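You operate a simulated robot arm through the tools that you are given. There is no shell and no other tool. Be economical: measure what you need, move in short steps, check, and stop when the job is done.

You run a simulated two-armed robot. Do the job below in one go: nothing can be reset, and whatever is moved stays where it is left.

JOB
Pick up the beaker with the yellow rim with one hand, pass it to the other hand and put it on the top shelf of the blue rack. Set down upright: beaker with the yellow rim.

The check looks at the end state, three seconds after you hand in, the way a careful person would. Anything else that was tipped, shoved, dropped, spilled or broken makes it a failure.

ROBOT AND FRAMES
Two 7-joint arms with two-finger parallel grippers on one trunk, on a base that drives. Base frame: it is fixed to the floor where the robot stands at the start and does not move with it; the origin is under the middle of the robot, x ahead of it, y to its left, z up. Lengths are in m, angles in rad, forces in N, time in s.
The left shoulder is at the start at [0.02, 0.138, 1.225], the right one opposite. With the tool pointing down near the work surface each hand reaches from about 0.1 to 0.48 m from the robot's upright axis, wherever it stands, measured 20 degrees to its own side. Places, roughly: top shelf of the blue rack [2.5, 4.5, 1.5]. Payload 1.57 kg a hand.
Tool frame (each hand has its own): the origin (TCP) lies between the finger pads and is the grasp point; the fingertips stand 0.03 m ahead of it; z points along the fingers, y is the line along which they close. The gripper opens to 0.08 m. The fingers are 0.017 m wide and 0.012 m thick; the gripper's body (0.04 by 0.082 m) begins 0.08 m behind the TCP.
Orientation is that of the tool frame in the base frame, as [roll, pitch, yaw] about the fixed x, y, z axes, in that order (R = Rz(yaw) Ry(pitch) Rx(roll)). With the fingers straight down and closing along the base's y, the tool's x points along the base's -x, its y along +y and its z along -z.

CONTROLS
- The arms move only by the tool nudge_tool. It takes "left_motion", "right_motion" or both (then of equal length, played together; a hand with none holds still); each is a list of rows, each a list of 7 numbers: the shift along the base's x, y, z in m, then the turn, a rotation vector about the base's x, y, z in degrees, then the closure in counts, from 0 (fully open) to 255 (shut). In form: [[tx, ty, tz, wx, wy, wz, gripper], ...]. A call has 1 to 10 rows; each row is the pose to reach, as a shift and turn from the pose commanded when the call began. Rows are played at 5 a second. More than 0.05 m and 0.15 rad between two rows, or a gripper value outside its range, and nothing of the call is played. Where a pose cannot be reached the arm comes as near as it can. A force on the tool above 40 N (or 10 N above the force at the start of the call, whichever is more), or a blocked arm, ends the call early, and 0.2 s more pass. Each finger travels about 0.045 m/s and halts on what it meets, pressing with about 22 N; the grip force reading is that of the motor and also rises with nothing between the fingers. The clock runs only during rows and for 0.2 s after the last one: add rows that repeat a pose to give the fingers time. It gives the time, the measured TCP pose, the force on the tool (base axes), the opening and the grip force at its end, in the units of the frame above (readings bear some noise), with the torque about the TCP (base axes, N m) and any sound that the robot's microphone picked up.
- Cameras (640 x 400 px; columns grow to the right, rows downward): "scene" is now at [0.1916, 0.0107, 1.1442]; the picture's right is [0.13, -0.99, 0.00], its down [-0.20, -0.03, -0.98] and it looks along [0.97, 0.13, -0.21] (base axes); focal length 214 px, centre (320, 200). "left" rides on the left gripper at [0.072, 0.007, -0.122] in its tool frame; the picture's right is [-0.09, 1.00, 0.00], its down [-0.84, -0.08, -0.54] and it looks along [-0.54, -0.05, 0.84] (tool axes); focal length 238 px, centre (320, 200). "right" rides on the right gripper at [0.072, -0.007, -0.122] in its tool frame; the picture's right is [0.09, 1.00, 0.00], its down [-0.84, 0.08, -0.54] and it looks along [-0.54, 0.05, 0.84] (tool axes); focal length 238 px, centre (320, 200). There is no depth. A picture from a camera that has moved, and an enlarged one, comes with that camera's place and axes in the base frame and with its lens.
- grab_frame(camera): a new picture of that camera. It takes no simulated time.
- slide_trunk(by): slides the trunk up (or, below 0, down) by that many m; the arms and the scene camera ride with it, the base frame stays. It gives what a move gives, with no picture.
- steer(legs): drives the robot by 1 to 6 legs, each [ahead, left, turn to the left] in m, m and rad, along the robot's own axes; the way and the turn of a leg run together, so that a leg with both is an arc; at most 1.5 m and 3.142 rad a leg. The arms and the cameras ride along, it lands a little off, and it stops where it bumps. It gives what a move gives.
- pan_tilt(pan, tilt): turns the head with the scene camera to pan (to the left, within 1.047 rad either way) and tilt (down, from -0.506 to 1.204), counted from straight ahead of the robot. It gives what a move gives.
- close_up(camera, box): a new picture of the part [left, top, right, bottom] of that camera's present view, enlarged. It takes no simulated time.
- job_done(): hands the job in; it is judged then, once.

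Go step by step. Nothing tells you exact positions but the pictures and the camera data: compare them with the known pose of the tool, close in by small moves and look again before you grip or let go. The budget is 120 turns and 108 pictures, counting those below and the enlarged ones. Unless the task says otherwise, let go and move clear before handing in, and close with one line.

The tools are called as a command line: name --argument value ..., lists and objects as JSON in quotes. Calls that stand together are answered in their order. nudge_tool: Moves the arms, as the interface text tells. Its arguments: {"type":"object","properties":{"left_motion":{"type":"array"},"right_motion":{"type":"array"}},"required":[]} The other tools are called the same way: slide_trunk (by) slides the trunk up or down; steer (legs) drives the base; pan_tilt (pan, tilt) turns the head that bears the scene camera; grab_frame (camera) takes a picture; close_up (camera, box) takes an enlarged picture of a part of a camera's view; job_done () hands the job in.

At the start:

```text
t: 0.0
left_position: [0.3937, 0.1712, 1.1233]
left_orientation: [3.14, -0.018, 3.141]
left_wrist_force: [-0.3, -0.8, -0.6]
left_wrist_torque: [0.04, 0.0, -0.02]
left_width: 0.0798
left_grip_force: 0.1
right_position: [0.3906, -0.0987, 1.0521]
right_orientation: [-3.141, 0.001, 3.14]
right_wrist_force: [0.2, -0.2, -0.2]
right_wrist_torque: [0.04, 0.01, 0.0]
right_width: 0.0801
right_grip_force: 0.1
trunk travel left (down, up): [-0.6, 0.64]
robot x, y, heading: [-0.0039, 0.0014, -0.0]
head pan, tilt: [0.134, 0.208]
```

scene: 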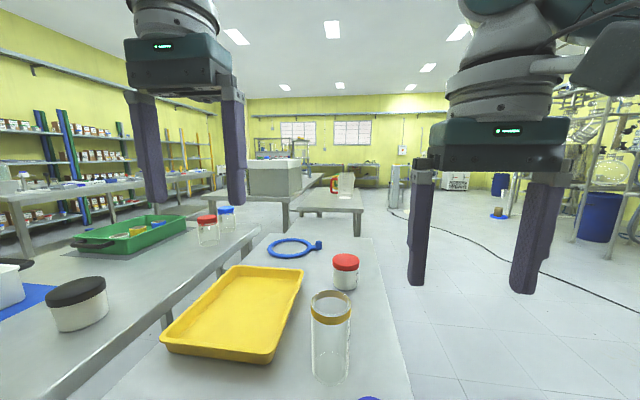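
right: 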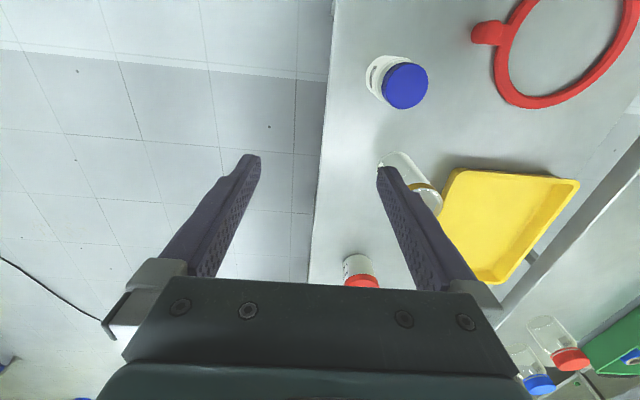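
left: 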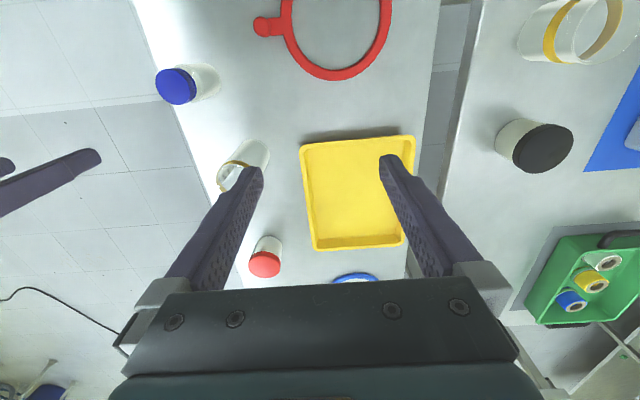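

I see a tall glass with a yellow-ochre rim near (0.48, 0.03), rim at about z 0.915, and a second yellow-ringed vessel far left. I'll look closer at both before choosing.

close_up --camera "scene" --box '[260, 240, 420, 400]'

close_up --camera "left" --box '[440, 0, 640, 200]'

pan_tilt --pan 0.75 --tilt 0.45

grab_frame --camera "scene"

```text
2.50 times, centred on (340, 320) of scene
camera zoom: at [0.1916, 0.0107, 1.1442], right [0.13, -0.99, 0.0], down [-0.2, -0.03, -0.98], along [0.97, 0.13, -0.21], focal length 536 px, centre (270, -100)
```

zoom: 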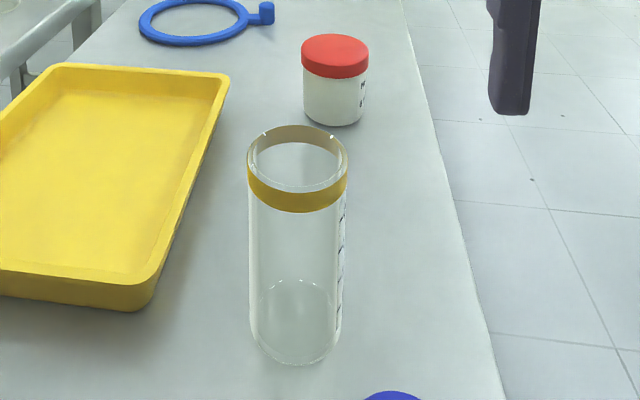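

```text
2.00 times, centred on (540, 100) of left
camera zoom: at [0.3243, 0.1774, 1.2458], right [0.09, 1.0, 0.0], down [0.85, -0.08, 0.53], along [0.52, -0.05, -0.85], focal length 477 px, centre (-120, 400)
```

zoom: 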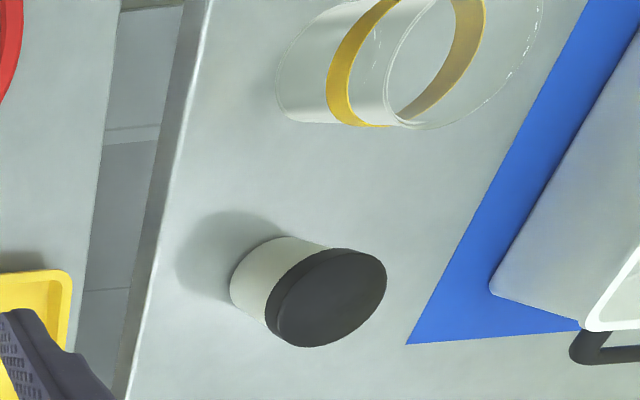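

```text
t: 1.0
left_position: [0.3951, 0.1702, 1.123]
left_orientation: [3.137, -0.022, 3.14]
left_wrist_force: [-0.4, -0.5, -0.2]
left_wrist_torque: [-0.01, -0.02, -0.05]
left_width: 0.08
left_grip_force: 0.1
right_position: [0.3894, -0.0994, 1.0531]
right_orientation: [3.141, -0.001, -3.14]
right_wrist_force: [-0.3, -0.3, 1.0]
right_wrist_torque: [0.0, 0.02, 0.01]
right_width: 0.0799
right_grip_force: 0.0
trunk travel left (down, up): [-0.6, 0.64]
robot x, y, heading: [-0.0009, -0.0021, -0.001]
head pan, tilt: [0.75, 0.45]
```

```text
102 pictures are left
camera scene: at [0.1665, 0.0608, 1.1217], right [0.68, -0.73, 0.0], down [-0.32, -0.3, -0.9], along [0.66, 0.61, -0.43], focal length 214 px, centre (320, 200)
```

scene: 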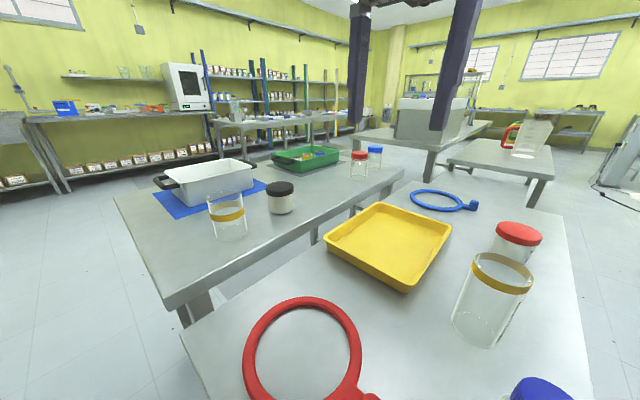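

The target is the near tall beaker (ochre band at the rim); the other has its band below the rim. I look at the blue rack from afar to plan the grip for placement.

close_up --camera "scene" --box '[180, 40, 360, 160]'

grab_frame --camera "right"

close_up --camera "scene" --box '[420, 220, 580, 380]'

```text
3.33 times, centred on (270, 100) of scene
camera zoom: at [0.1665, 0.0608, 1.1217], right [0.68, -0.73, 0.0], down [-0.32, -0.3, -0.9], along [0.66, 0.61, -0.43], focal length 715 px, centre (487, 533)
```

zoom: 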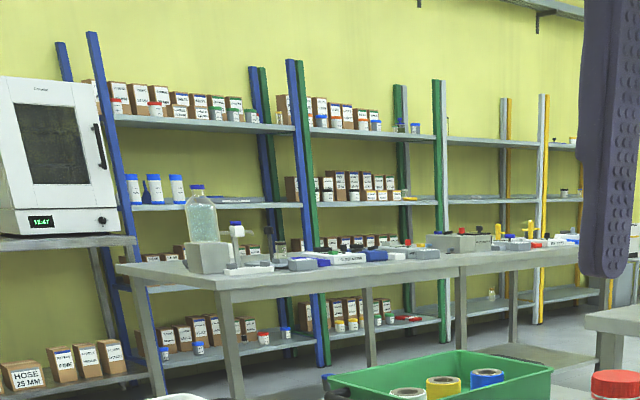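

```text
100 pictures are left
camera right: at [0.3191, -0.1054, 1.1733], right [-0.09, 1.0, 0.0], down [0.84, 0.08, 0.54], along [0.54, 0.05, -0.84], focal length 238 px, centre (320, 200)
```

right: 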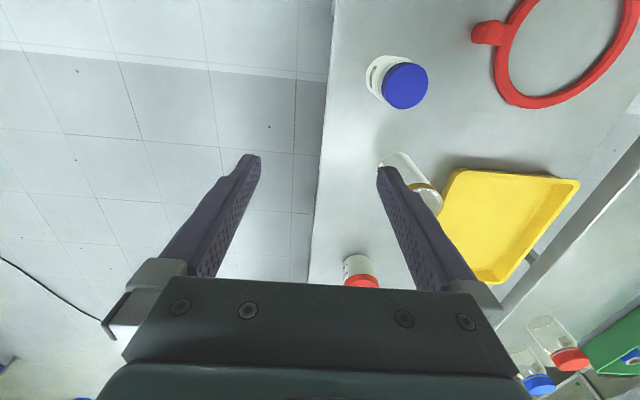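

```text
2.50 times, centred on (500, 300) of scene
camera zoom: at [0.1665, 0.0608, 1.1217], right [0.68, -0.73, 0.0], down [-0.32, -0.3, -0.9], along [0.66, 0.61, -0.43], focal length 536 px, centre (-130, -50)
```

zoom: 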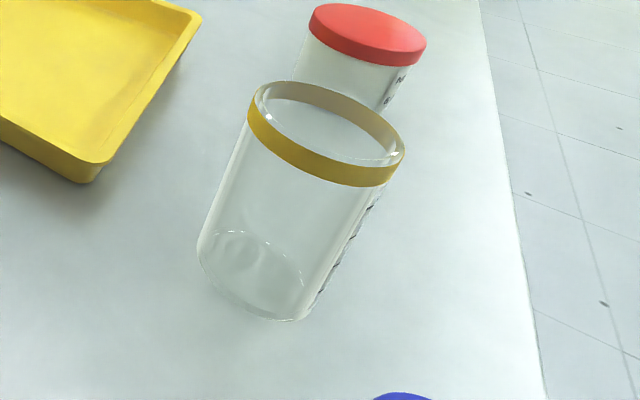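

The beaker stands near (0.481, 0.031), table about z 0.80, rim about z 0.92, diameter about 0.065. Plan: right hand takes it from above by the upper part, left hand then takes the lower part horizontally. First I move the right hand over it and check.

nudge_tool --right_motion '[[0.02, 0.035, 0, 0, 0, 0, 0], [0.045, 0.07, 0, 0, 0, 0, 0], [0.07, 0.1, 0, 0, 0, 0, 0], [0.091, 0.13, 0, 0, 0, 0, 0], [0.091, 0.13, 0, 0, 0, 0, 0]]' --left_motion '[[0, 0.04, 0, 0, 0, 0, 0], [0, 0.08, 0, 0, 0, 0, 0], [0, 0.1, 0, 0, 0, 0, 0], [0, 0.1, 0, 0, 0, 0, 0], [0, 0.1, 0, 0, 0, 0, 0]]'

pan_tilt --pan 0.1 --tilt 0.5

grab_frame --camera "right"

grab_frame --camera "scene"

```text
t: 2.2
left_position: [0.394, 0.2713, 1.1209]
left_orientation: [3.138, -0.028, 3.139]
left_wrist_force: [-0.1, -0.3, 0.1]
left_wrist_torque: [0.0, 0.0, 0.01]
left_width: 0.0801
left_grip_force: 0.1
right_position: [0.4432, -0.0119, 1.048]
right_orientation: [-3.139, 0.003, -3.14]
right_wrist_force: [0.3, 0.4, -0.6]
right_wrist_torque: [0.0, 0.03, -0.04]
right_width: 0.0799
right_grip_force: 0.0
right hand out of reach, approached as far as the arm can: row 3, 4, 5
trunk travel left (down, up): [-0.6, 0.64]
robot x, y, heading: [-0.001, -0.0014, 0.002]
head pan, tilt: [0.75, 0.45]
```

```text
t: 3.2
left_position: [0.3938, 0.2736, 1.1217]
left_orientation: [3.137, -0.028, 3.141]
left_wrist_force: [-0.1, 0.9, 0.0]
left_wrist_torque: [-0.01, 0.04, -0.01]
left_width: 0.0798
left_grip_force: 0.0
right_position: [0.4429, -0.0127, 1.0471]
right_orientation: [-3.139, 0.002, 3.14]
right_wrist_force: [0.1, 0.1, -0.3]
right_wrist_torque: [-0.01, 0.02, 0.03]
right_width: 0.08
right_grip_force: 0.0
trunk travel left (down, up): [-0.6, 0.64]
robot x, y, heading: [-0.0012, -0.0015, 0.001]
head pan, tilt: [0.099, 0.499]
```

```text
98 pictures are left
camera right: at [0.3714, -0.0185, 1.1693], right [-0.09, 1.0, 0.0], down [0.84, 0.08, 0.54], along [0.54, 0.05, -0.84], focal length 238 px, centre (320, 200)
```

right: 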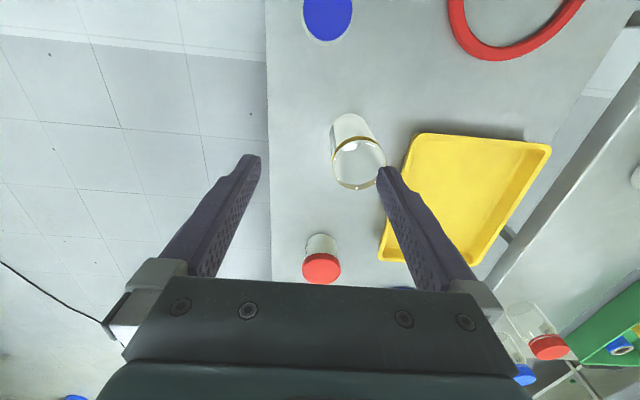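

```text
97 pictures are left
camera scene: at [0.1898, 0.0073, 1.1172], right [0.1, -0.99, 0.0], down [-0.48, -0.05, -0.88], along [0.87, 0.09, -0.48], focal length 214 px, centre (320, 200)
```

scene: 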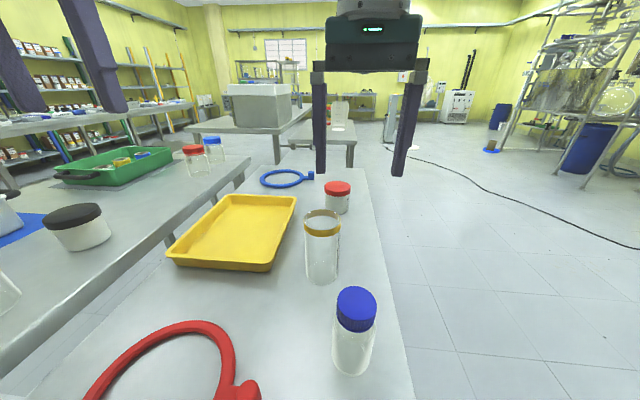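

Right hand can't reach straight across, so the base must shift. I look down to see how close the table's near edge is, and to both sides.

pan_tilt --pan 0.0 --tilt 1.2

grab_frame --camera "scene"

pan_tilt --pan 1.0 --tilt 1.0

grab_frame --camera "scene"

```text
t: 4.3
left_position: [0.3938, 0.2718, 1.1229]
left_orientation: [3.141, -0.027, -3.14]
left_wrist_force: [-0.5, 0.5, 0.8]
left_wrist_torque: [-0.02, 0.0, -0.04]
left_width: 0.0802
left_grip_force: 0.1
right_position: [0.443, -0.012, 1.0477]
right_orientation: [-3.139, 0.001, 3.14]
right_wrist_force: [0.4, 0.8, 0.0]
right_wrist_torque: [0.03, -0.02, 0.0]
right_width: 0.08
right_grip_force: 0.1
trunk travel left (down, up): [-0.6, 0.64]
robot x, y, heading: [0.0004, -0.0021, -0.001]
head pan, tilt: [0.0, 1.201]
```

```text
96 pictures are left
camera scene: at [0.1552, -0.0018, 1.0636], right [0.0, -1.0, 0.0], down [-0.93, 0.0, -0.36], along [0.36, 0.0, -0.93], focal length 214 px, centre (320, 200)
```

scene: 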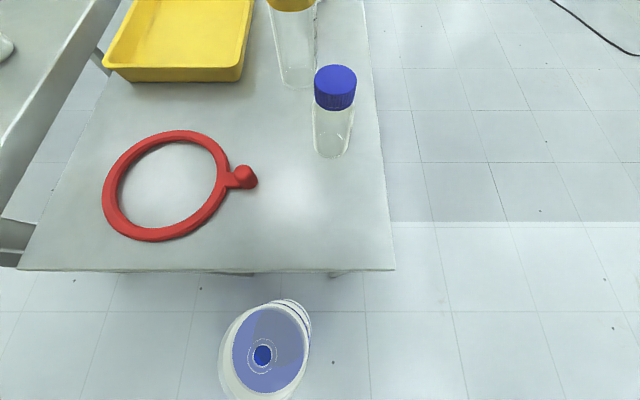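

```text
t: 5.6
left_position: [0.3939, 0.273, 1.1211]
left_orientation: [3.138, -0.026, 3.141]
left_wrist_force: [-0.3, 0.2, -0.3]
left_wrist_torque: [0.01, -0.03, -0.02]
left_width: 0.0801
left_grip_force: 0.1
right_position: [0.4424, -0.0136, 1.0483]
right_orientation: [-3.139, 0.001, 3.141]
right_wrist_force: [-0.2, 0.4, 0.5]
right_wrist_torque: [-0.02, 0.0, -0.01]
right_width: 0.0801
right_grip_force: 0.2
trunk travel left (down, up): [-0.6, 0.64]
robot x, y, heading: [0.0006, -0.0003, -0.008]
head pan, tilt: [1.0, 1.0]
```

```text
95 pictures are left
camera scene: at [0.1369, 0.0568, 1.0761], right [0.84, -0.54, 0.0], down [-0.46, -0.71, -0.54], along [0.29, 0.45, -0.84], focal length 214 px, centre (320, 200)
```

scene: 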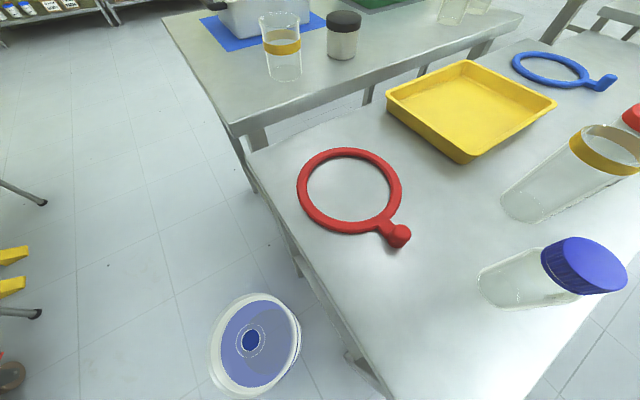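

The table's near edge is at x≈0.17 and its right edge at y≈-0.09, with free floor on its right. The beaker is only 0.12 m from that right edge, so I drive around and face +y from there.

steer --legs '[[0, -0.5, 0], [0.36, 0, 0], [0, 0, 1.571]]'

pan_tilt --pan 0.0 --tilt 0.8

grab_frame --camera "scene"

```text
t: 14.4
left_position: [0.0804, -0.1198, 1.1213]
left_orientation: [3.139, -0.028, -1.545]
left_wrist_force: [-0.2, 0.7, 0.1]
left_wrist_torque: [-0.02, 0.0, 0.0]
left_width: 0.08
left_grip_force: 0.1
right_position: [0.3615, -0.062, 1.048]
right_orientation: [-3.14, 0.003, -1.54]
right_wrist_force: [-0.3, 0.1, 0.1]
right_wrist_torque: [0.0, 0.02, 0.01]
right_width: 0.0801
right_grip_force: 0.2
trunk travel left (down, up): [-0.6, 0.64]
robot x, y, heading: [0.3638, -0.5051, 1.599]
head pan, tilt: [1.0, 1.0]
```

```text
t: 15.6
left_position: [0.0796, -0.1205, 1.1214]
left_orientation: [3.138, -0.028, -1.543]
left_wrist_force: [0.2, -0.5, 0.3]
left_wrist_torque: [0.01, 0.01, 0.01]
left_width: 0.0802
left_grip_force: 0.1
right_position: [0.362, -0.0638, 1.0473]
right_orientation: [-3.14, 0.002, -1.541]
right_wrist_force: [-0.2, -0.2, 0.3]
right_wrist_torque: [-0.02, 0.02, -0.03]
right_width: 0.0799
right_grip_force: 0.1
trunk travel left (down, up): [-0.6, 0.64]
robot x, y, heading: [0.3643, -0.5045, 1.598]
head pan, tilt: [0.0, 0.799]
```

```text
94 pictures are left
camera scene: at [0.3565, -0.3263, 1.0912], right [1.0, 0.03, 0.0], down [0.02, -0.72, -0.7], along [-0.02, 0.7, -0.72], focal length 214 px, centre (320, 200)
```

scene: 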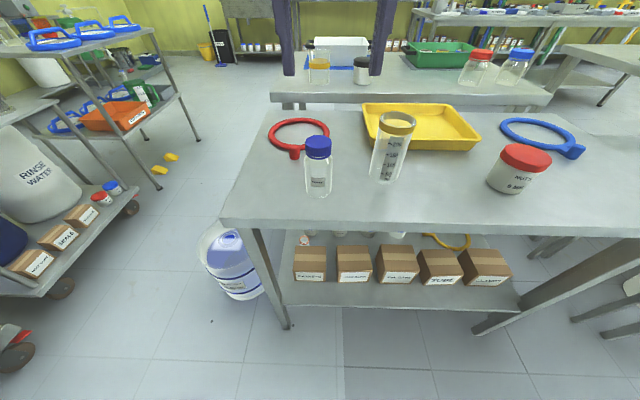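

The robot now faces the table's long side with the beaker ahead and a bit right. I drive 0.18 m closer.

steer --legs '[[0.18, 0, 0]]'

grab_frame --camera "scene"

grab_frame --camera "right"

```text
t: 17.1
left_position: [0.0741, 0.0595, 1.1203]
left_orientation: [3.138, -0.027, -1.54]
left_wrist_force: [-0.5, 0.0, -0.5]
left_wrist_torque: [-0.01, 0.01, -0.05]
left_width: 0.08
left_grip_force: 0.1
right_position: [0.3546, 0.1174, 1.0469]
right_orientation: [-3.14, 0.002, -1.538]
right_wrist_force: [-0.1, -1.3, -0.5]
right_wrist_torque: [-0.02, 0.02, -0.01]
right_width: 0.0802
right_grip_force: 0.0
trunk travel left (down, up): [-0.6, 0.64]
robot x, y, heading: [0.3605, -0.3273, 1.602]
head pan, tilt: [0.0, 0.799]
```

```text
93 pictures are left
camera scene: at [0.3507, -0.147, 1.0913], right [1.0, 0.03, 0.0], down [0.02, -0.72, -0.7], along [-0.02, 0.7, -0.72], focal length 214 px, centre (320, 200)
```

scene: 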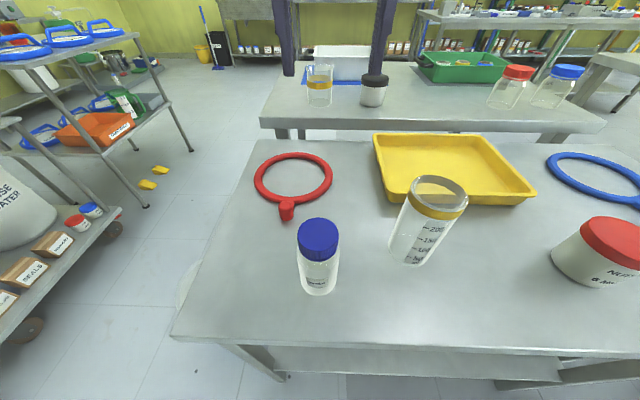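

```text
92 pictures are left
camera right: at [0.3654, 0.0458, 1.1693], right [-0.99, -0.12, 0.0], down [-0.11, 0.83, 0.54], along [-0.07, 0.54, -0.84], focal length 238 px, centre (320, 200)
```

right: 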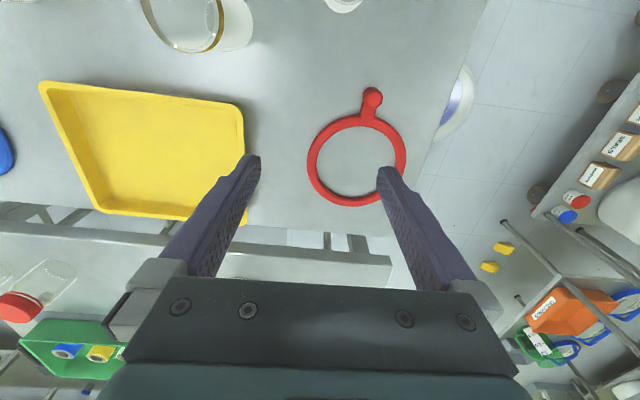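

The beaker is confirmed at about (0.480, 0.032). I move the right hand over it at safe height and look.

nudge_tool --right_motion '[[0.03, -0.02, 0, 0, 0, 0, 0], [0.06, -0.04, 0, 0, 0, 0, 0], [0.095, -0.065, 0, 0, 0, 0, 0], [0.125, -0.085, 0, 0, 0, 0, 0], [0.125, -0.085, 0, 0, 0, 0, 0]]'

grab_frame --camera "right"

grab_frame --camera "scene"

```text
t: 18.4
left_position: [0.0745, 0.0592, 1.1208]
left_orientation: [3.138, -0.03, -1.543]
left_wrist_force: [-0.7, 0.3, 0.0]
left_wrist_torque: [0.0, -0.01, 0.0]
left_width: 0.0801
left_grip_force: 0.0
right_position: [0.4811, 0.032, 1.0464]
right_orientation: [-3.14, 0.001, -1.541]
right_wrist_force: [-0.7, -0.1, 0.0]
right_wrist_torque: [0.02, -0.01, 0.03]
right_width: 0.08
right_grip_force: 0.1
trunk travel left (down, up): [-0.6, 0.64]
robot x, y, heading: [0.3556, -0.3225, 1.6]
head pan, tilt: [0.0, 0.799]
```

```text
91 pictures are left
camera right: at [0.4919, -0.0386, 1.1686], right [-0.99, -0.12, 0.0], down [-0.1, 0.83, 0.54], along [-0.07, 0.54, -0.84], focal length 238 px, centre (320, 200)
```

right: 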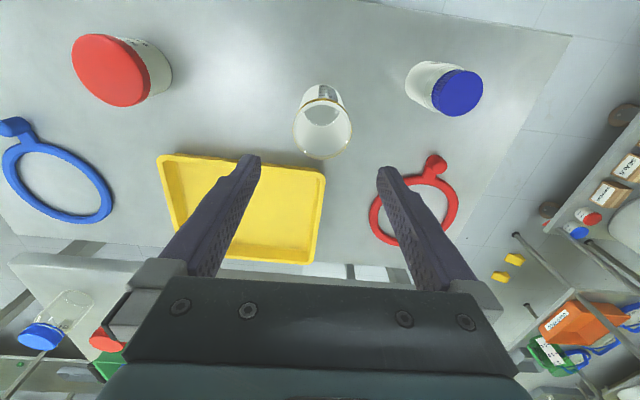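

```text
90 pictures are left
camera scene: at [0.3507, -0.1471, 1.0913], right [1.0, 0.03, 0.0], down [0.02, -0.72, -0.7], along [-0.02, 0.7, -0.72], focal length 214 px, centre (320, 200)
```

scene: 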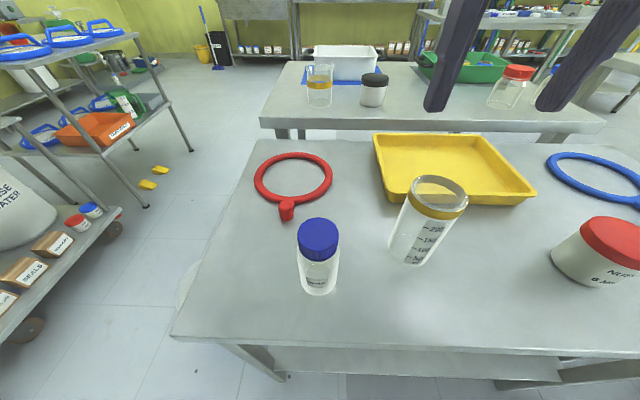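

The rim centre from the wrist camera is (0.480, 0.032), right under the tool. I lower with open fingers to z≈0.89.

nudge_tool --right_motion '[[0, 0, -0.04, 0, 0, 0, 0], [-0.001, 0, -0.08, 0, 0, 0, 0], [-0.001, 0, -0.12, 0, 0, 0, 0], [-0.001, 0, -0.157, 0, 0, 0, 0], [-0.001, 0, -0.157, 0, 0, 0, 0]]'

grab_frame --camera "right"

grab_frame --camera "scene"

```text
t: 19.6
left_position: [0.0744, 0.0589, 1.1202]
left_orientation: [3.138, -0.029, -1.54]
left_wrist_force: [-1.3, -0.6, -0.1]
left_wrist_torque: [0.02, 0.0, -0.01]
left_width: 0.0799
left_grip_force: 0.2
right_position: [0.4797, 0.0317, 0.8881]
right_orientation: [-3.138, 0.004, -1.539]
right_wrist_force: [-0.1, 0.2, -0.7]
right_wrist_torque: [-0.02, -0.01, 0.02]
right_width: 0.08
right_grip_force: 0.0
trunk travel left (down, up): [-0.6, 0.64]
robot x, y, heading: [0.3561, -0.3259, 1.6]
head pan, tilt: [0.0, 0.799]
```

```text
89 pictures are left
camera right: at [0.4888, -0.0381, 1.0096], right [-0.99, -0.12, 0.0], down [-0.11, 0.83, 0.54], along [-0.07, 0.54, -0.84], focal length 238 px, centre (320, 200)
```

right: 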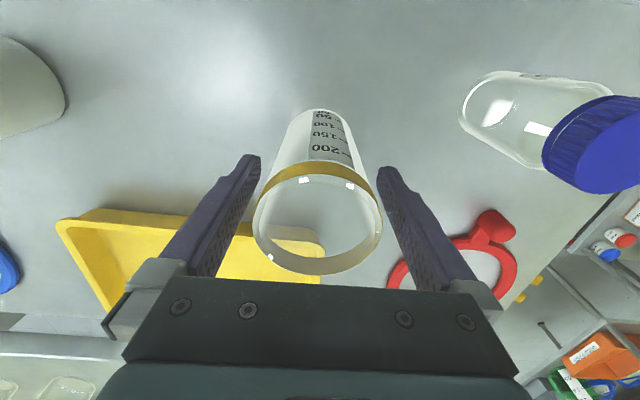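

```text
88 pictures are left
camera scene: at [0.3507, -0.147, 1.0913], right [1.0, 0.03, 0.0], down [0.02, -0.72, -0.7], along [-0.02, 0.7, -0.72], focal length 214 px, centre (320, 200)
```

scene: 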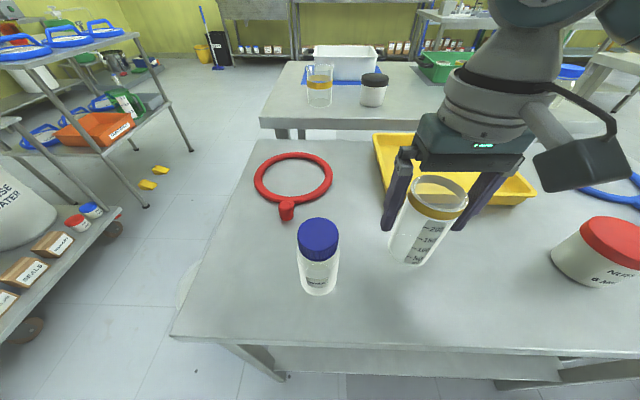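

The rim sits centred between the fingers. I close the grip, then check the width.

nudge_tool --right_motion '[[0, 0, 0, 0, 0, 0, 120], [0, 0, 0, 0, 0, 0, 200], [0, 0, 0, 0, 0, 0, 255], [0, 0, 0, 0, 0, 0, 255]]'

grab_frame --camera "right"

```text
t: 20.6
left_position: [0.0734, 0.0578, 1.1213]
left_orientation: [3.138, -0.028, -1.541]
left_wrist_force: [0.1, 0.0, -0.3]
left_wrist_torque: [0.02, -0.04, 0.0]
left_width: 0.0798
left_grip_force: 0.2
right_position: [0.4792, 0.0327, 0.8883]
right_orientation: [-3.14, 0.0, -1.539]
right_wrist_force: [0.7, -0.1, -0.3]
right_wrist_torque: [-0.01, 0.09, 0.02]
right_width: 0.0587
right_grip_force: 21.5
trunk travel left (down, up): [-0.6, 0.64]
robot x, y, heading: [0.3566, -0.324, 1.599]
head pan, tilt: [0.0, 0.799]
```

```text
87 pictures are left
camera right: at [0.4889, -0.0381, 1.01], right [-0.99, -0.12, 0.0], down [-0.11, 0.83, 0.54], along [-0.07, 0.54, -0.84], focal length 238 px, centre (320, 200)
```

right: 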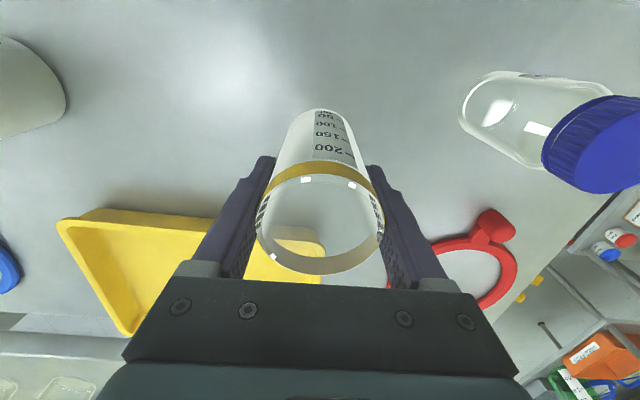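

Gripped at a width of 0.059 m. I lift it gently.

nudge_tool --right_motion '[[0, 0, 0.01, 0, 0, 0, 255], [0, 0, 0.03, 0, 0, 0, 255], [0, 0, 0.07, 0, 0, 0, 255], [0, 0, 0.11, 0, 0, 0, 255], [0, 0, 0.15, 0, 0, 0, 255], [0, 0, 0.18, 0, 0, 0, 255], [0, 0, 0.18, 0, 0, 0, 255]]'

pan_tilt --pan 0.0 --tilt 0.3

grab_frame --camera "scene"

```text
t: 22.1
left_position: [0.0726, 0.0596, 1.1218]
left_orientation: [3.138, -0.03, -1.542]
left_wrist_force: [0.3, 0.4, 0.0]
left_wrist_torque: [0.01, 0.03, 0.01]
left_width: 0.0802
left_grip_force: 0.1
right_position: [0.4794, 0.0298, 1.0698]
right_orientation: [-3.14, 0.003, -1.54]
right_wrist_force: [0.3, -0.1, -0.6]
right_wrist_torque: [0.02, -0.01, 0.02]
right_width: 0.0575
right_grip_force: 22.4
trunk travel left (down, up): [-0.6, 0.64]
robot x, y, heading: [0.3559, -0.3229, 1.601]
head pan, tilt: [0.0, 0.799]
```

```text
t: 23.1
left_position: [0.0731, 0.0597, 1.1211]
left_orientation: [3.138, -0.029, -1.54]
left_wrist_force: [0.7, -0.7, 0.9]
left_wrist_torque: [-0.01, 0.03, 0.01]
left_width: 0.0799
left_grip_force: 0.1
right_position: [0.478, 0.0297, 1.0697]
right_orientation: [-3.14, 0.002, -1.54]
right_wrist_force: [0.4, -0.1, -1.1]
right_wrist_torque: [0.0, 0.0, 0.0]
right_width: 0.0574
right_grip_force: 22.3
trunk travel left (down, up): [-0.6, 0.64]
robot x, y, heading: [0.358, -0.3279, 1.604]
head pan, tilt: [0.0, 0.3]
```

```text
86 pictures are left
camera scene: at [0.3503, -0.1344, 1.1355], right [1.0, 0.03, 0.0], down [0.01, -0.3, -0.95], along [-0.03, 0.95, -0.3], focal length 214 px, centre (320, 200)
```

scene: 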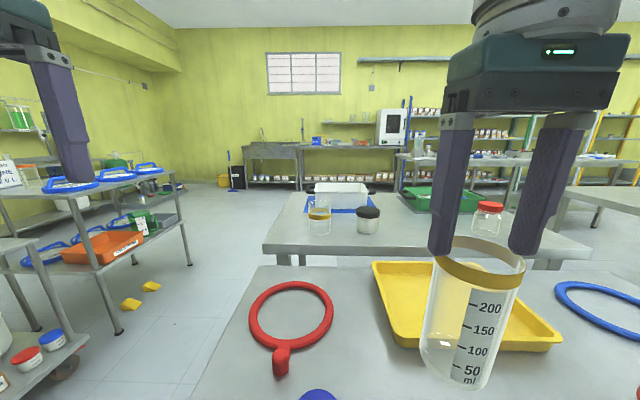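

The beaker is held firmly and upright. I back away from the table, then start to turn the left hand to point forward-right and nearly level for the handover.

steer --legs '[[-0.28, 0, 0]]'

nudge_tool --left_motion '[[0, 0, 0, 0, 0, -8, 0], [0, 0, 0, 0, 0, -16, 0], [0, 0, 0, 0, 0, -24, 0], [0, 0, 0, 0, 0, -32, 0], [0, 0, 0, 0, 0, -40, 0], [0, 0, 0, 0, 0, -40, 0]]' --right_motion '[[-0.02, 0.0, 0, 0, 0, 0, 255], [-0.04, 0.005, 0, 0, 0, 0, 255], [-0.06, 0.01, 0, 0, 0, 0, 255], [-0.08, 0.015, 0, 0, 0, 0, 255], [-0.1, 0.02, 0, 0, 0, 0, 255], [-0.1, 0.02, 0, 0, 0, 0, 255]]'

nudge_tool --left_motion '[[0, 0, 0, 5.5, -4.34, 0, 0], [0, 0, 0, 11, -8.68, 0, 0], [0, 0, 0, 16.5, -13, 0, 0], [0, 0, 0, 22, -17.4, 0, 0], [0, 0, 0, 27.5, -21.7, 0, 0], [0, 0, 0, 33, -26, 0, 0], [0, 0, 0, 38.5, -30.4, 0, 0], [0, 0, 0, 44, -34.7, 0, 0], [0, 0, 0, 49.5, -39, 0, 0], [0, 0, 0, 55, -43.4, 0, 0]]'

grab_frame --camera "scene"

grab_frame --camera "left"

```text
t: 25.1
left_position: [0.0827, -0.2236, 1.1209]
left_orientation: [3.139, -0.03, -1.541]
left_wrist_force: [-1.0, 0.2, -0.2]
left_wrist_torque: [0.02, 0.04, -0.03]
left_width: 0.08
left_grip_force: 0.2
right_position: [0.4887, -0.253, 1.0694]
right_orientation: [-3.139, 0.002, -1.54]
right_wrist_force: [0.5, 0.8, -1.2]
right_wrist_torque: [-0.03, -0.02, 0.01]
right_width: 0.0575
right_grip_force: 22.0
trunk travel left (down, up): [-0.6, 0.64]
robot x, y, heading: [0.3667, -0.6093, 1.606]
head pan, tilt: [0.0, 0.3]
```

```text
t: 26.4
left_position: [0.082, -0.2228, 1.12]
left_orientation: [3.138, -0.03, -2.244]
left_wrist_force: [0.1, -0.5, 0.5]
left_wrist_torque: [-0.02, 0.02, -0.01]
left_width: 0.08
left_grip_force: 0.0
right_position: [0.389, -0.2337, 1.0702]
right_orientation: [-3.14, 0.004, -1.54]
right_wrist_force: [0.0, -0.2, -0.3]
right_wrist_torque: [0.01, 0.01, -0.02]
right_width: 0.0576
right_grip_force: 21.8
trunk travel left (down, up): [-0.6, 0.64]
robot x, y, heading: [0.3678, -0.6123, 1.603]
head pan, tilt: [0.0, 0.3]
```

```text
t: 28.6
left_position: [0.0833, -0.2242, 1.12]
left_orientation: [3.132, 1.195, -2.243]
left_wrist_force: [-0.5, 0.6, -0.4]
left_wrist_torque: [-0.01, -0.04, 0.0]
left_width: 0.0799
left_grip_force: 0.1
right_position: [0.3893, -0.2341, 1.0689]
right_orientation: [-3.14, 0.002, -1.539]
right_wrist_force: [-0.4, 0.1, -1.0]
right_wrist_torque: [0.0, 0.01, -0.02]
right_width: 0.0576
right_grip_force: 21.7
trunk travel left (down, up): [-0.6, 0.64]
robot x, y, heading: [0.3676, -0.6067, 1.603]
head pan, tilt: [0.0, 0.3]
```

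```text
85 pictures are left
camera scene: at [0.3593, -0.4173, 1.1356], right [1.0, 0.03, 0.0], down [0.01, -0.3, -0.96], along [-0.03, 0.95, -0.3], focal length 214 px, centre (320, 200)
```

scene: 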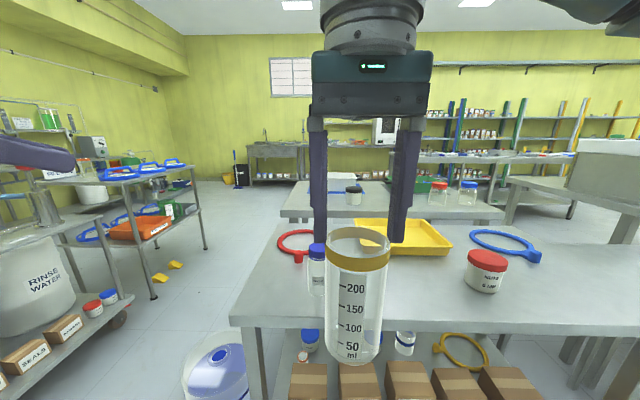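

```text
84 pictures are left
camera left: at [-0.0091, -0.3297, 1.0978], right [-0.76, 0.64, 0.09], down [-0.06, -0.2, 0.98], along [0.64, 0.74, 0.19], focal length 238 px, centre (320, 200)
```

left: 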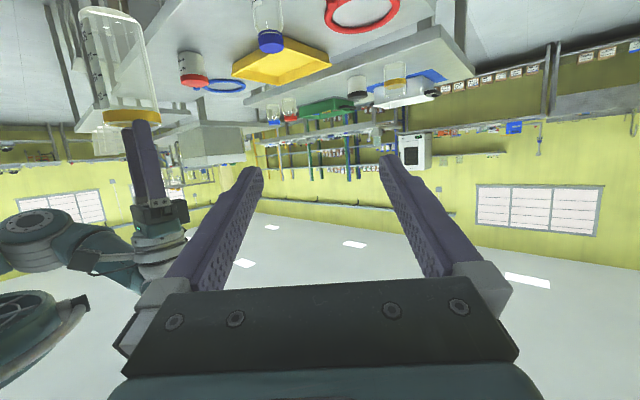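

The left hand points correctly. Beaker axis is at (0.389, -0.234), bottom about z 0.982. I bring the left hand to a pre-grasp spot 0.13 m behind it, at z≈1.012.

nudge_tool --left_motion '[[0.0375, -0.019, -0.018, 0, 0, 0, 0], [0.075, -0.037, -0.036, 0, 0, 0, 0], [0.1125, -0.056, -0.054, 0, 0, 0, 0], [0.15, -0.075, -0.072, 0, 0, 0, 0], [0.1875, -0.093, -0.09, 0, 0, 0, 0], [0.225, -0.112, -0.108, 0, 0, 0, 0], [0.225, -0.112, -0.108, 0, 0, 0, 0]]'

grab_frame --camera "scene"

grab_frame --camera "left"

```text
t: 29.6
left_position: [0.1931, -0.243, 1.2098]
left_orientation: [0.817, 1.445, 1.843]
left_wrist_force: [0.4, -0.5, 0.6]
left_wrist_torque: [0.02, 0.0, -0.01]
left_width: 0.0799
left_grip_force: 0.1
left hand out of reach, approached as far as the arm can: row 4
right_position: [0.3894, -0.2336, 1.068]
right_orientation: [-3.14, 0.001, -1.541]
right_wrist_force: [0.1, -0.2, 0.2]
right_wrist_torque: [0.0, -0.01, -0.01]
right_width: 0.0575
right_grip_force: 22.1
trunk travel left (down, up): [-0.6, 0.64]
robot x, y, heading: [0.3675, -0.6086, 1.605]
head pan, tilt: [0.0, 0.3]
stopped in row 4 (left hand): the arm was blocked; the commanded pose is now the measured one
```

```text
83 pictures are left
camera scene: at [0.3591, -0.4173, 1.1356], right [1.0, 0.03, 0.0], down [0.01, -0.3, -0.96], along [-0.03, 0.95, -0.3], focal length 214 px, centre (320, 200)
```

scene: 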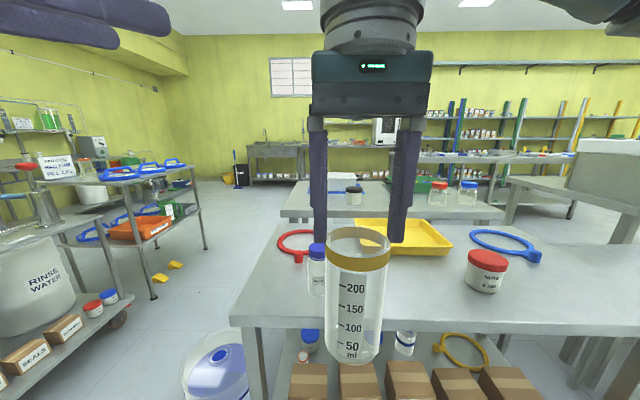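

```text
82 pictures are left
camera left: at [0.1222, -0.3342, 1.1282], right [-0.85, 0.5, 0.18], down [-0.19, -0.6, 0.78], along [0.5, 0.62, 0.6], focal length 238 px, centre (320, 200)
```

left: 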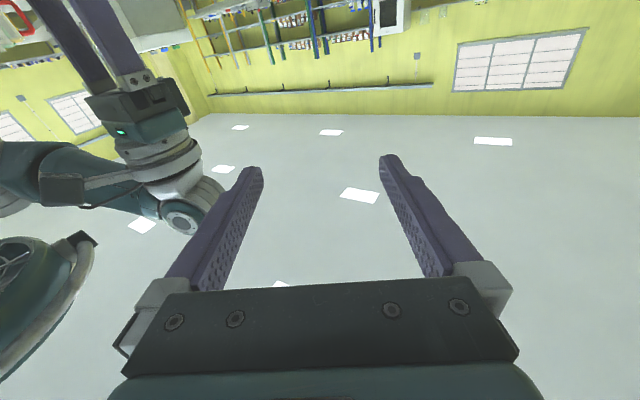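

The left arm got cramped near the chest in that direction. I'll instead have the left hand point almost straight to the right, coming from the left side; first I turn it in free space.

nudge_tool --left_motion '[[-0.03, 0, -0.01, 0, 0, 0, 0], [-0.06, 0, -0.02, -3.36, 2.09, -6.26, 0], [-0.09, 0, -0.03, -6.71, 4.17, -12.5, 0], [-0.118, 0.005, -0.045, -10.1, 6.26, -18.8, 0], [-0.118, 0.005, -0.06, -13.4, 8.34, -25, 0], [-0.118, 0.005, -0.075, -16.8, 10.4, -31.3, 0], [-0.118, 0.005, -0.09, -20.1, 12.5, -37.5, 0], [-0.118, 0.005, -0.09, -23.5, 14.6, -43.8, 0], [-0.118, 0.005, -0.09, -23.5, 14.6, -43.8, 0]]'

grab_frame --camera "left"

```text
t: 31.1
left_position: [0.0462, -0.2512, 1.1171]
left_orientation: [-2.711, 1.406, -2.185]
left_wrist_force: [-0.4, 0.0, 0.5]
left_wrist_torque: [-0.01, -0.01, 0.03]
left_width: 0.0801
left_grip_force: 0.0
right_position: [0.3887, -0.234, 1.068]
right_orientation: [-3.14, 0.003, -1.539]
right_wrist_force: [0.2, 0.4, -1.5]
right_wrist_torque: [-0.03, 0.01, 0.05]
right_width: 0.0576
right_grip_force: 21.7
trunk travel left (down, up): [-0.6, 0.64]
robot x, y, heading: [0.3668, -0.6115, 1.601]
head pan, tilt: [0.0, 0.3]
stopped in row 7 (left hand): the arm was blocked; the commanded pose is now the measured one
```

```text
81 pictures are left
camera left: at [-0.0684, -0.3149, 1.0638], right [-0.49, 0.87, 0.02], down [-0.35, -0.22, 0.91], along [0.8, 0.44, 0.41], focal length 238 px, centre (320, 200)
```

left: 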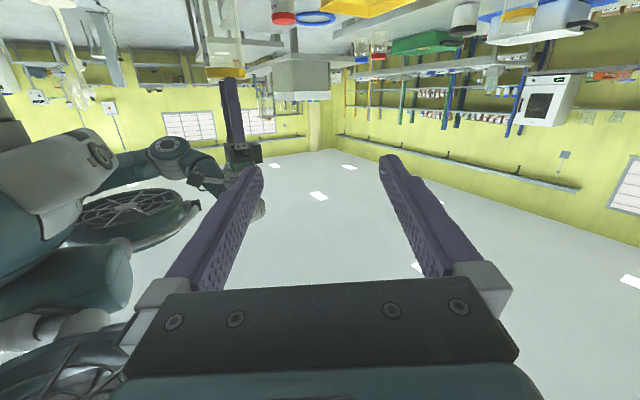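

The arm was blocked again by something. I look at the left arm with the head camera to understand its posture.

pan_tilt --pan 1.0 --tilt 0.3

grab_frame --camera "scene"

grab_frame --camera "right"

```text
t: 32.4
left_position: [0.0465, -0.2528, 1.1182]
left_orientation: [-2.714, 1.405, -2.192]
left_wrist_force: [0.1, 0.0, -0.6]
left_wrist_torque: [0.02, -0.01, 0.05]
left_width: 0.0801
left_grip_force: 0.2
right_position: [0.3896, -0.2328, 1.07]
right_orientation: [-3.139, 0.005, -1.539]
right_wrist_force: [-0.8, 0.5, -0.6]
right_wrist_torque: [0.04, 0.02, 0.02]
right_width: 0.0576
right_grip_force: 22.3
trunk travel left (down, up): [-0.6, 0.64]
robot x, y, heading: [0.3667, -0.6077, 1.602]
head pan, tilt: [1.0, 0.3]
```

```text
80 pictures are left
camera scene: at [0.2822, -0.4626, 1.1356], right [0.51, 0.86, 0.0], down [0.25, -0.15, -0.96], along [-0.82, 0.49, -0.3], focal length 214 px, centre (320, 200)
```

scene: 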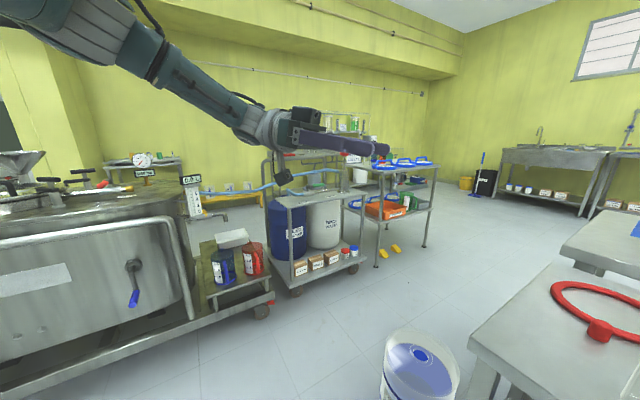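

```text
79 pictures are left
camera right: at [0.3992, -0.3044, 1.1903], right [-0.99, -0.12, 0.0], down [-0.1, 0.83, 0.54], along [-0.07, 0.54, -0.84], focal length 238 px, centre (320, 200)
```

right: 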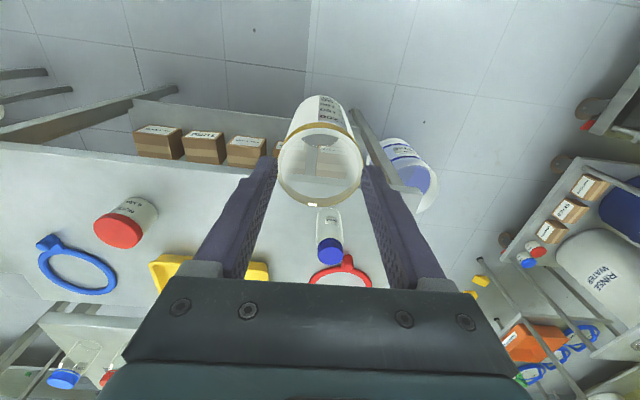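

The arm is in an awkward, twisted posture. I bring the left hand back to tool-down while keeping its yaw, to get a clean configuration.

nudge_tool --left_motion '[[0, 0, 0.005, -4, 7.1, 0.2, 0], [0, 0, 0.01, -8, 14.2, 0.4, 0], [0, 0, 0.015, -12, 21.4, 0.5, 0], [0, 0, 0.02, -16, 28.5, 0.7, 0], [0, 0, 0.02, -20, 35.6, 0.9, 0], [0, 0, 0.02, -24, 42.7, 1.1, 0], [0, 0, 0.02, -28, 49.8, 1.3, 0], [0, 0, 0.02, -32, 57, 1.4, 0], [0, 0, 0.02, -36, 64, 1.6, 0], [0, 0, 0.02, -40, 71.2, 1.8, 0]]'

grab_frame --camera "scene"

```text
t: 33.1
left_position: [0.0425, -0.2597, 1.1051]
left_orientation: [-2.685, 1.184, -2.104]
left_wrist_force: [-0.6, 0.2, -0.2]
left_wrist_torque: [0.0, 0.03, 0.01]
left_width: 0.0802
left_grip_force: 0.0
right_position: [0.3888, -0.2335, 1.0694]
right_orientation: [-3.139, 0.001, -1.539]
right_wrist_force: [-0.5, 0.1, -0.7]
right_wrist_torque: [-0.03, -0.01, 0.0]
right_width: 0.0575
right_grip_force: 21.8
trunk travel left (down, up): [-0.6, 0.64]
robot x, y, heading: [0.3682, -0.6107, 1.608]
head pan, tilt: [1.0, 0.3]
stopped in row 3 (left hand): the arm was blocked; the commanded pose is now the measured one
```

```text
78 pictures are left
camera scene: at [0.2821, -0.4627, 1.1356], right [0.51, 0.86, 0.0], down [0.25, -0.15, -0.96], along [-0.82, 0.49, -0.3], focal length 214 px, centre (320, 200)
```

scene: 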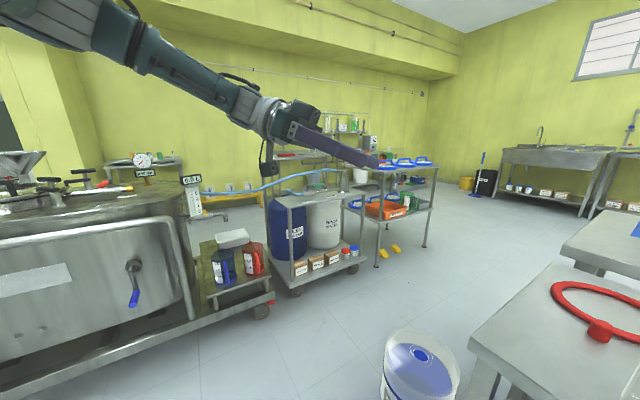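

The hand is in free air, so the block is at the elbow. I try moving the hand outward to the left/forward to free it.

nudge_tool --left_motion '[[-0.02, 0.02, 0, 0, 0, 0, 0], [-0.04, 0.04, 0, 0, 0, 0, 0], [-0.06, 0.05, 0, 0, 0, 0, 0], [-0.08, 0.06, 0, 0, 0, 0, 0], [-0.08, 0.06, 0, 0, 0, 0, 0]]'

pan_tilt --pan 1.0 --tilt -0.3

grab_frame --camera "scene"

```text
t: 34.5
left_position: [-0.0325, -0.2305, 1.0966]
left_orientation: [-2.602, 1.187, -1.947]
left_wrist_force: [-0.2, 0.2, 0.5]
left_wrist_torque: [0.0, 0.0, 0.0]
left_width: 0.0799
left_grip_force: 0.3
left hand out of reach, approached as far as the arm can: row 3, 4, 5
right_position: [0.3903, -0.233, 1.07]
right_orientation: [-3.14, 0.002, -1.541]
right_wrist_force: [0.9, -0.1, -0.2]
right_wrist_torque: [0.02, 0.04, 0.01]
right_width: 0.0575
right_grip_force: 22.0
trunk travel left (down, up): [-0.6, 0.64]
robot x, y, heading: [0.3652, -0.6104, 1.598]
head pan, tilt: [1.0, 0.3]
stopped in row 5 (left hand): the arm was blocked; the commanded pose is now the measured one
```

```text
t: 35.5
left_position: [-0.032, -0.2298, 1.0973]
left_orientation: [-2.601, 1.189, -1.949]
left_wrist_force: [0.8, -0.7, 0.3]
left_wrist_torque: [-0.02, -0.02, 0.03]
left_width: 0.0801
left_grip_force: 0.0
right_position: [0.3898, -0.2331, 1.0675]
right_orientation: [-3.138, 0.002, -1.54]
right_wrist_force: [0.7, 0.2, -0.5]
right_wrist_torque: [0.03, 0.0, 0.04]
right_width: 0.0575
right_grip_force: 21.9
trunk travel left (down, up): [-0.6, 0.64]
robot x, y, heading: [0.3656, -0.6126, 1.604]
head pan, tilt: [1.0, -0.3]
```

```text
77 pictures are left
camera scene: at [0.2948, -0.4702, 1.1888], right [0.51, 0.86, 0.0], down [-0.25, 0.15, -0.96], along [-0.82, 0.49, 0.29], focal length 214 px, centre (320, 200)
```

scene: 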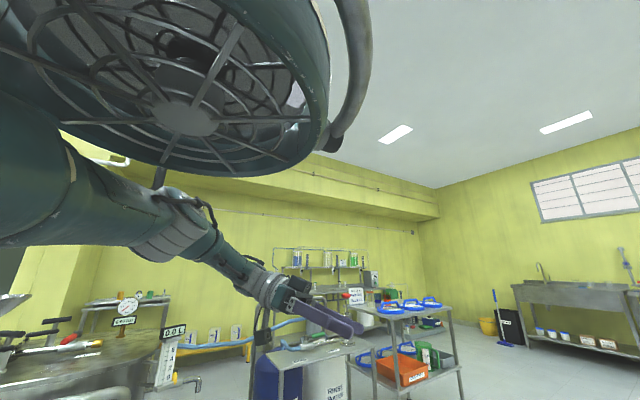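

The wrist is near its limits for this direction. I turn it back toward the earlier 40° direction, which worked, and move it back in toward the front.

nudge_tool --left_motion '[[0.02, 0.0, 0.0, 0, 0, 0, 0], [0.04, 0.005, 0.0, 1.4, 1.7, 2.5, 0], [0.06, 0.01, 0.005, 2.9, 3.5, 5, 0], [0.08, 0.015, 0.01, 4.3, 5.2, 7.6, 0], [0.1, 0.02, 0.015, 5.8, 7, 10.2, 0], [0.12, 0.03, 0.02, 7.2, 8.7, 12.7, 0], [0.132, 0.03, 0.02, 7.2, 8.7, 12.7, 0], [0.132, 0.03, 0.02, 7.2, 8.7, 12.7, 0]]'

grab_frame --camera "scene"

```text
t: 37.4
left_position: [0.1021, -0.2002, 1.1173]
left_orientation: [-3.116, 1.237, -2.205]
left_wrist_force: [1.0, 0.9, 0.4]
left_wrist_torque: [-0.02, 0.01, -0.01]
left_width: 0.0799
left_grip_force: 0.0
right_position: [0.3896, -0.2335, 1.069]
right_orientation: [-3.14, 0.002, -1.538]
right_wrist_force: [1.3, 0.1, -1.2]
right_wrist_torque: [0.0, -0.01, -0.01]
right_width: 0.0577
right_grip_force: 21.9
trunk travel left (down, up): [-0.6, 0.64]
robot x, y, heading: [0.3659, -0.6113, 1.605]
head pan, tilt: [1.0, -0.3]
```

```text
76 pictures are left
camera scene: at [0.2948, -0.4702, 1.1888], right [0.51, 0.86, 0.0], down [-0.25, 0.15, -0.96], along [-0.82, 0.49, 0.3], focal length 214 px, centre (320, 200)
```

scene: 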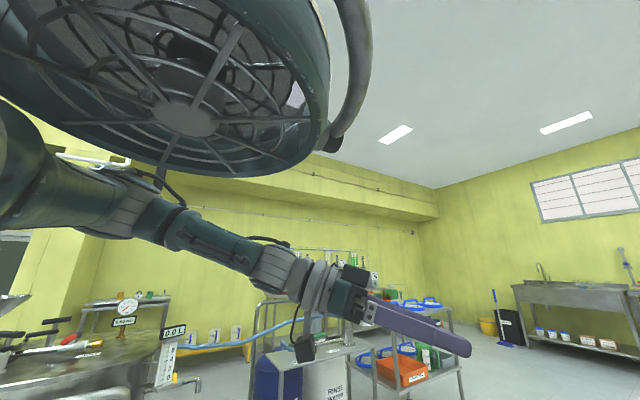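

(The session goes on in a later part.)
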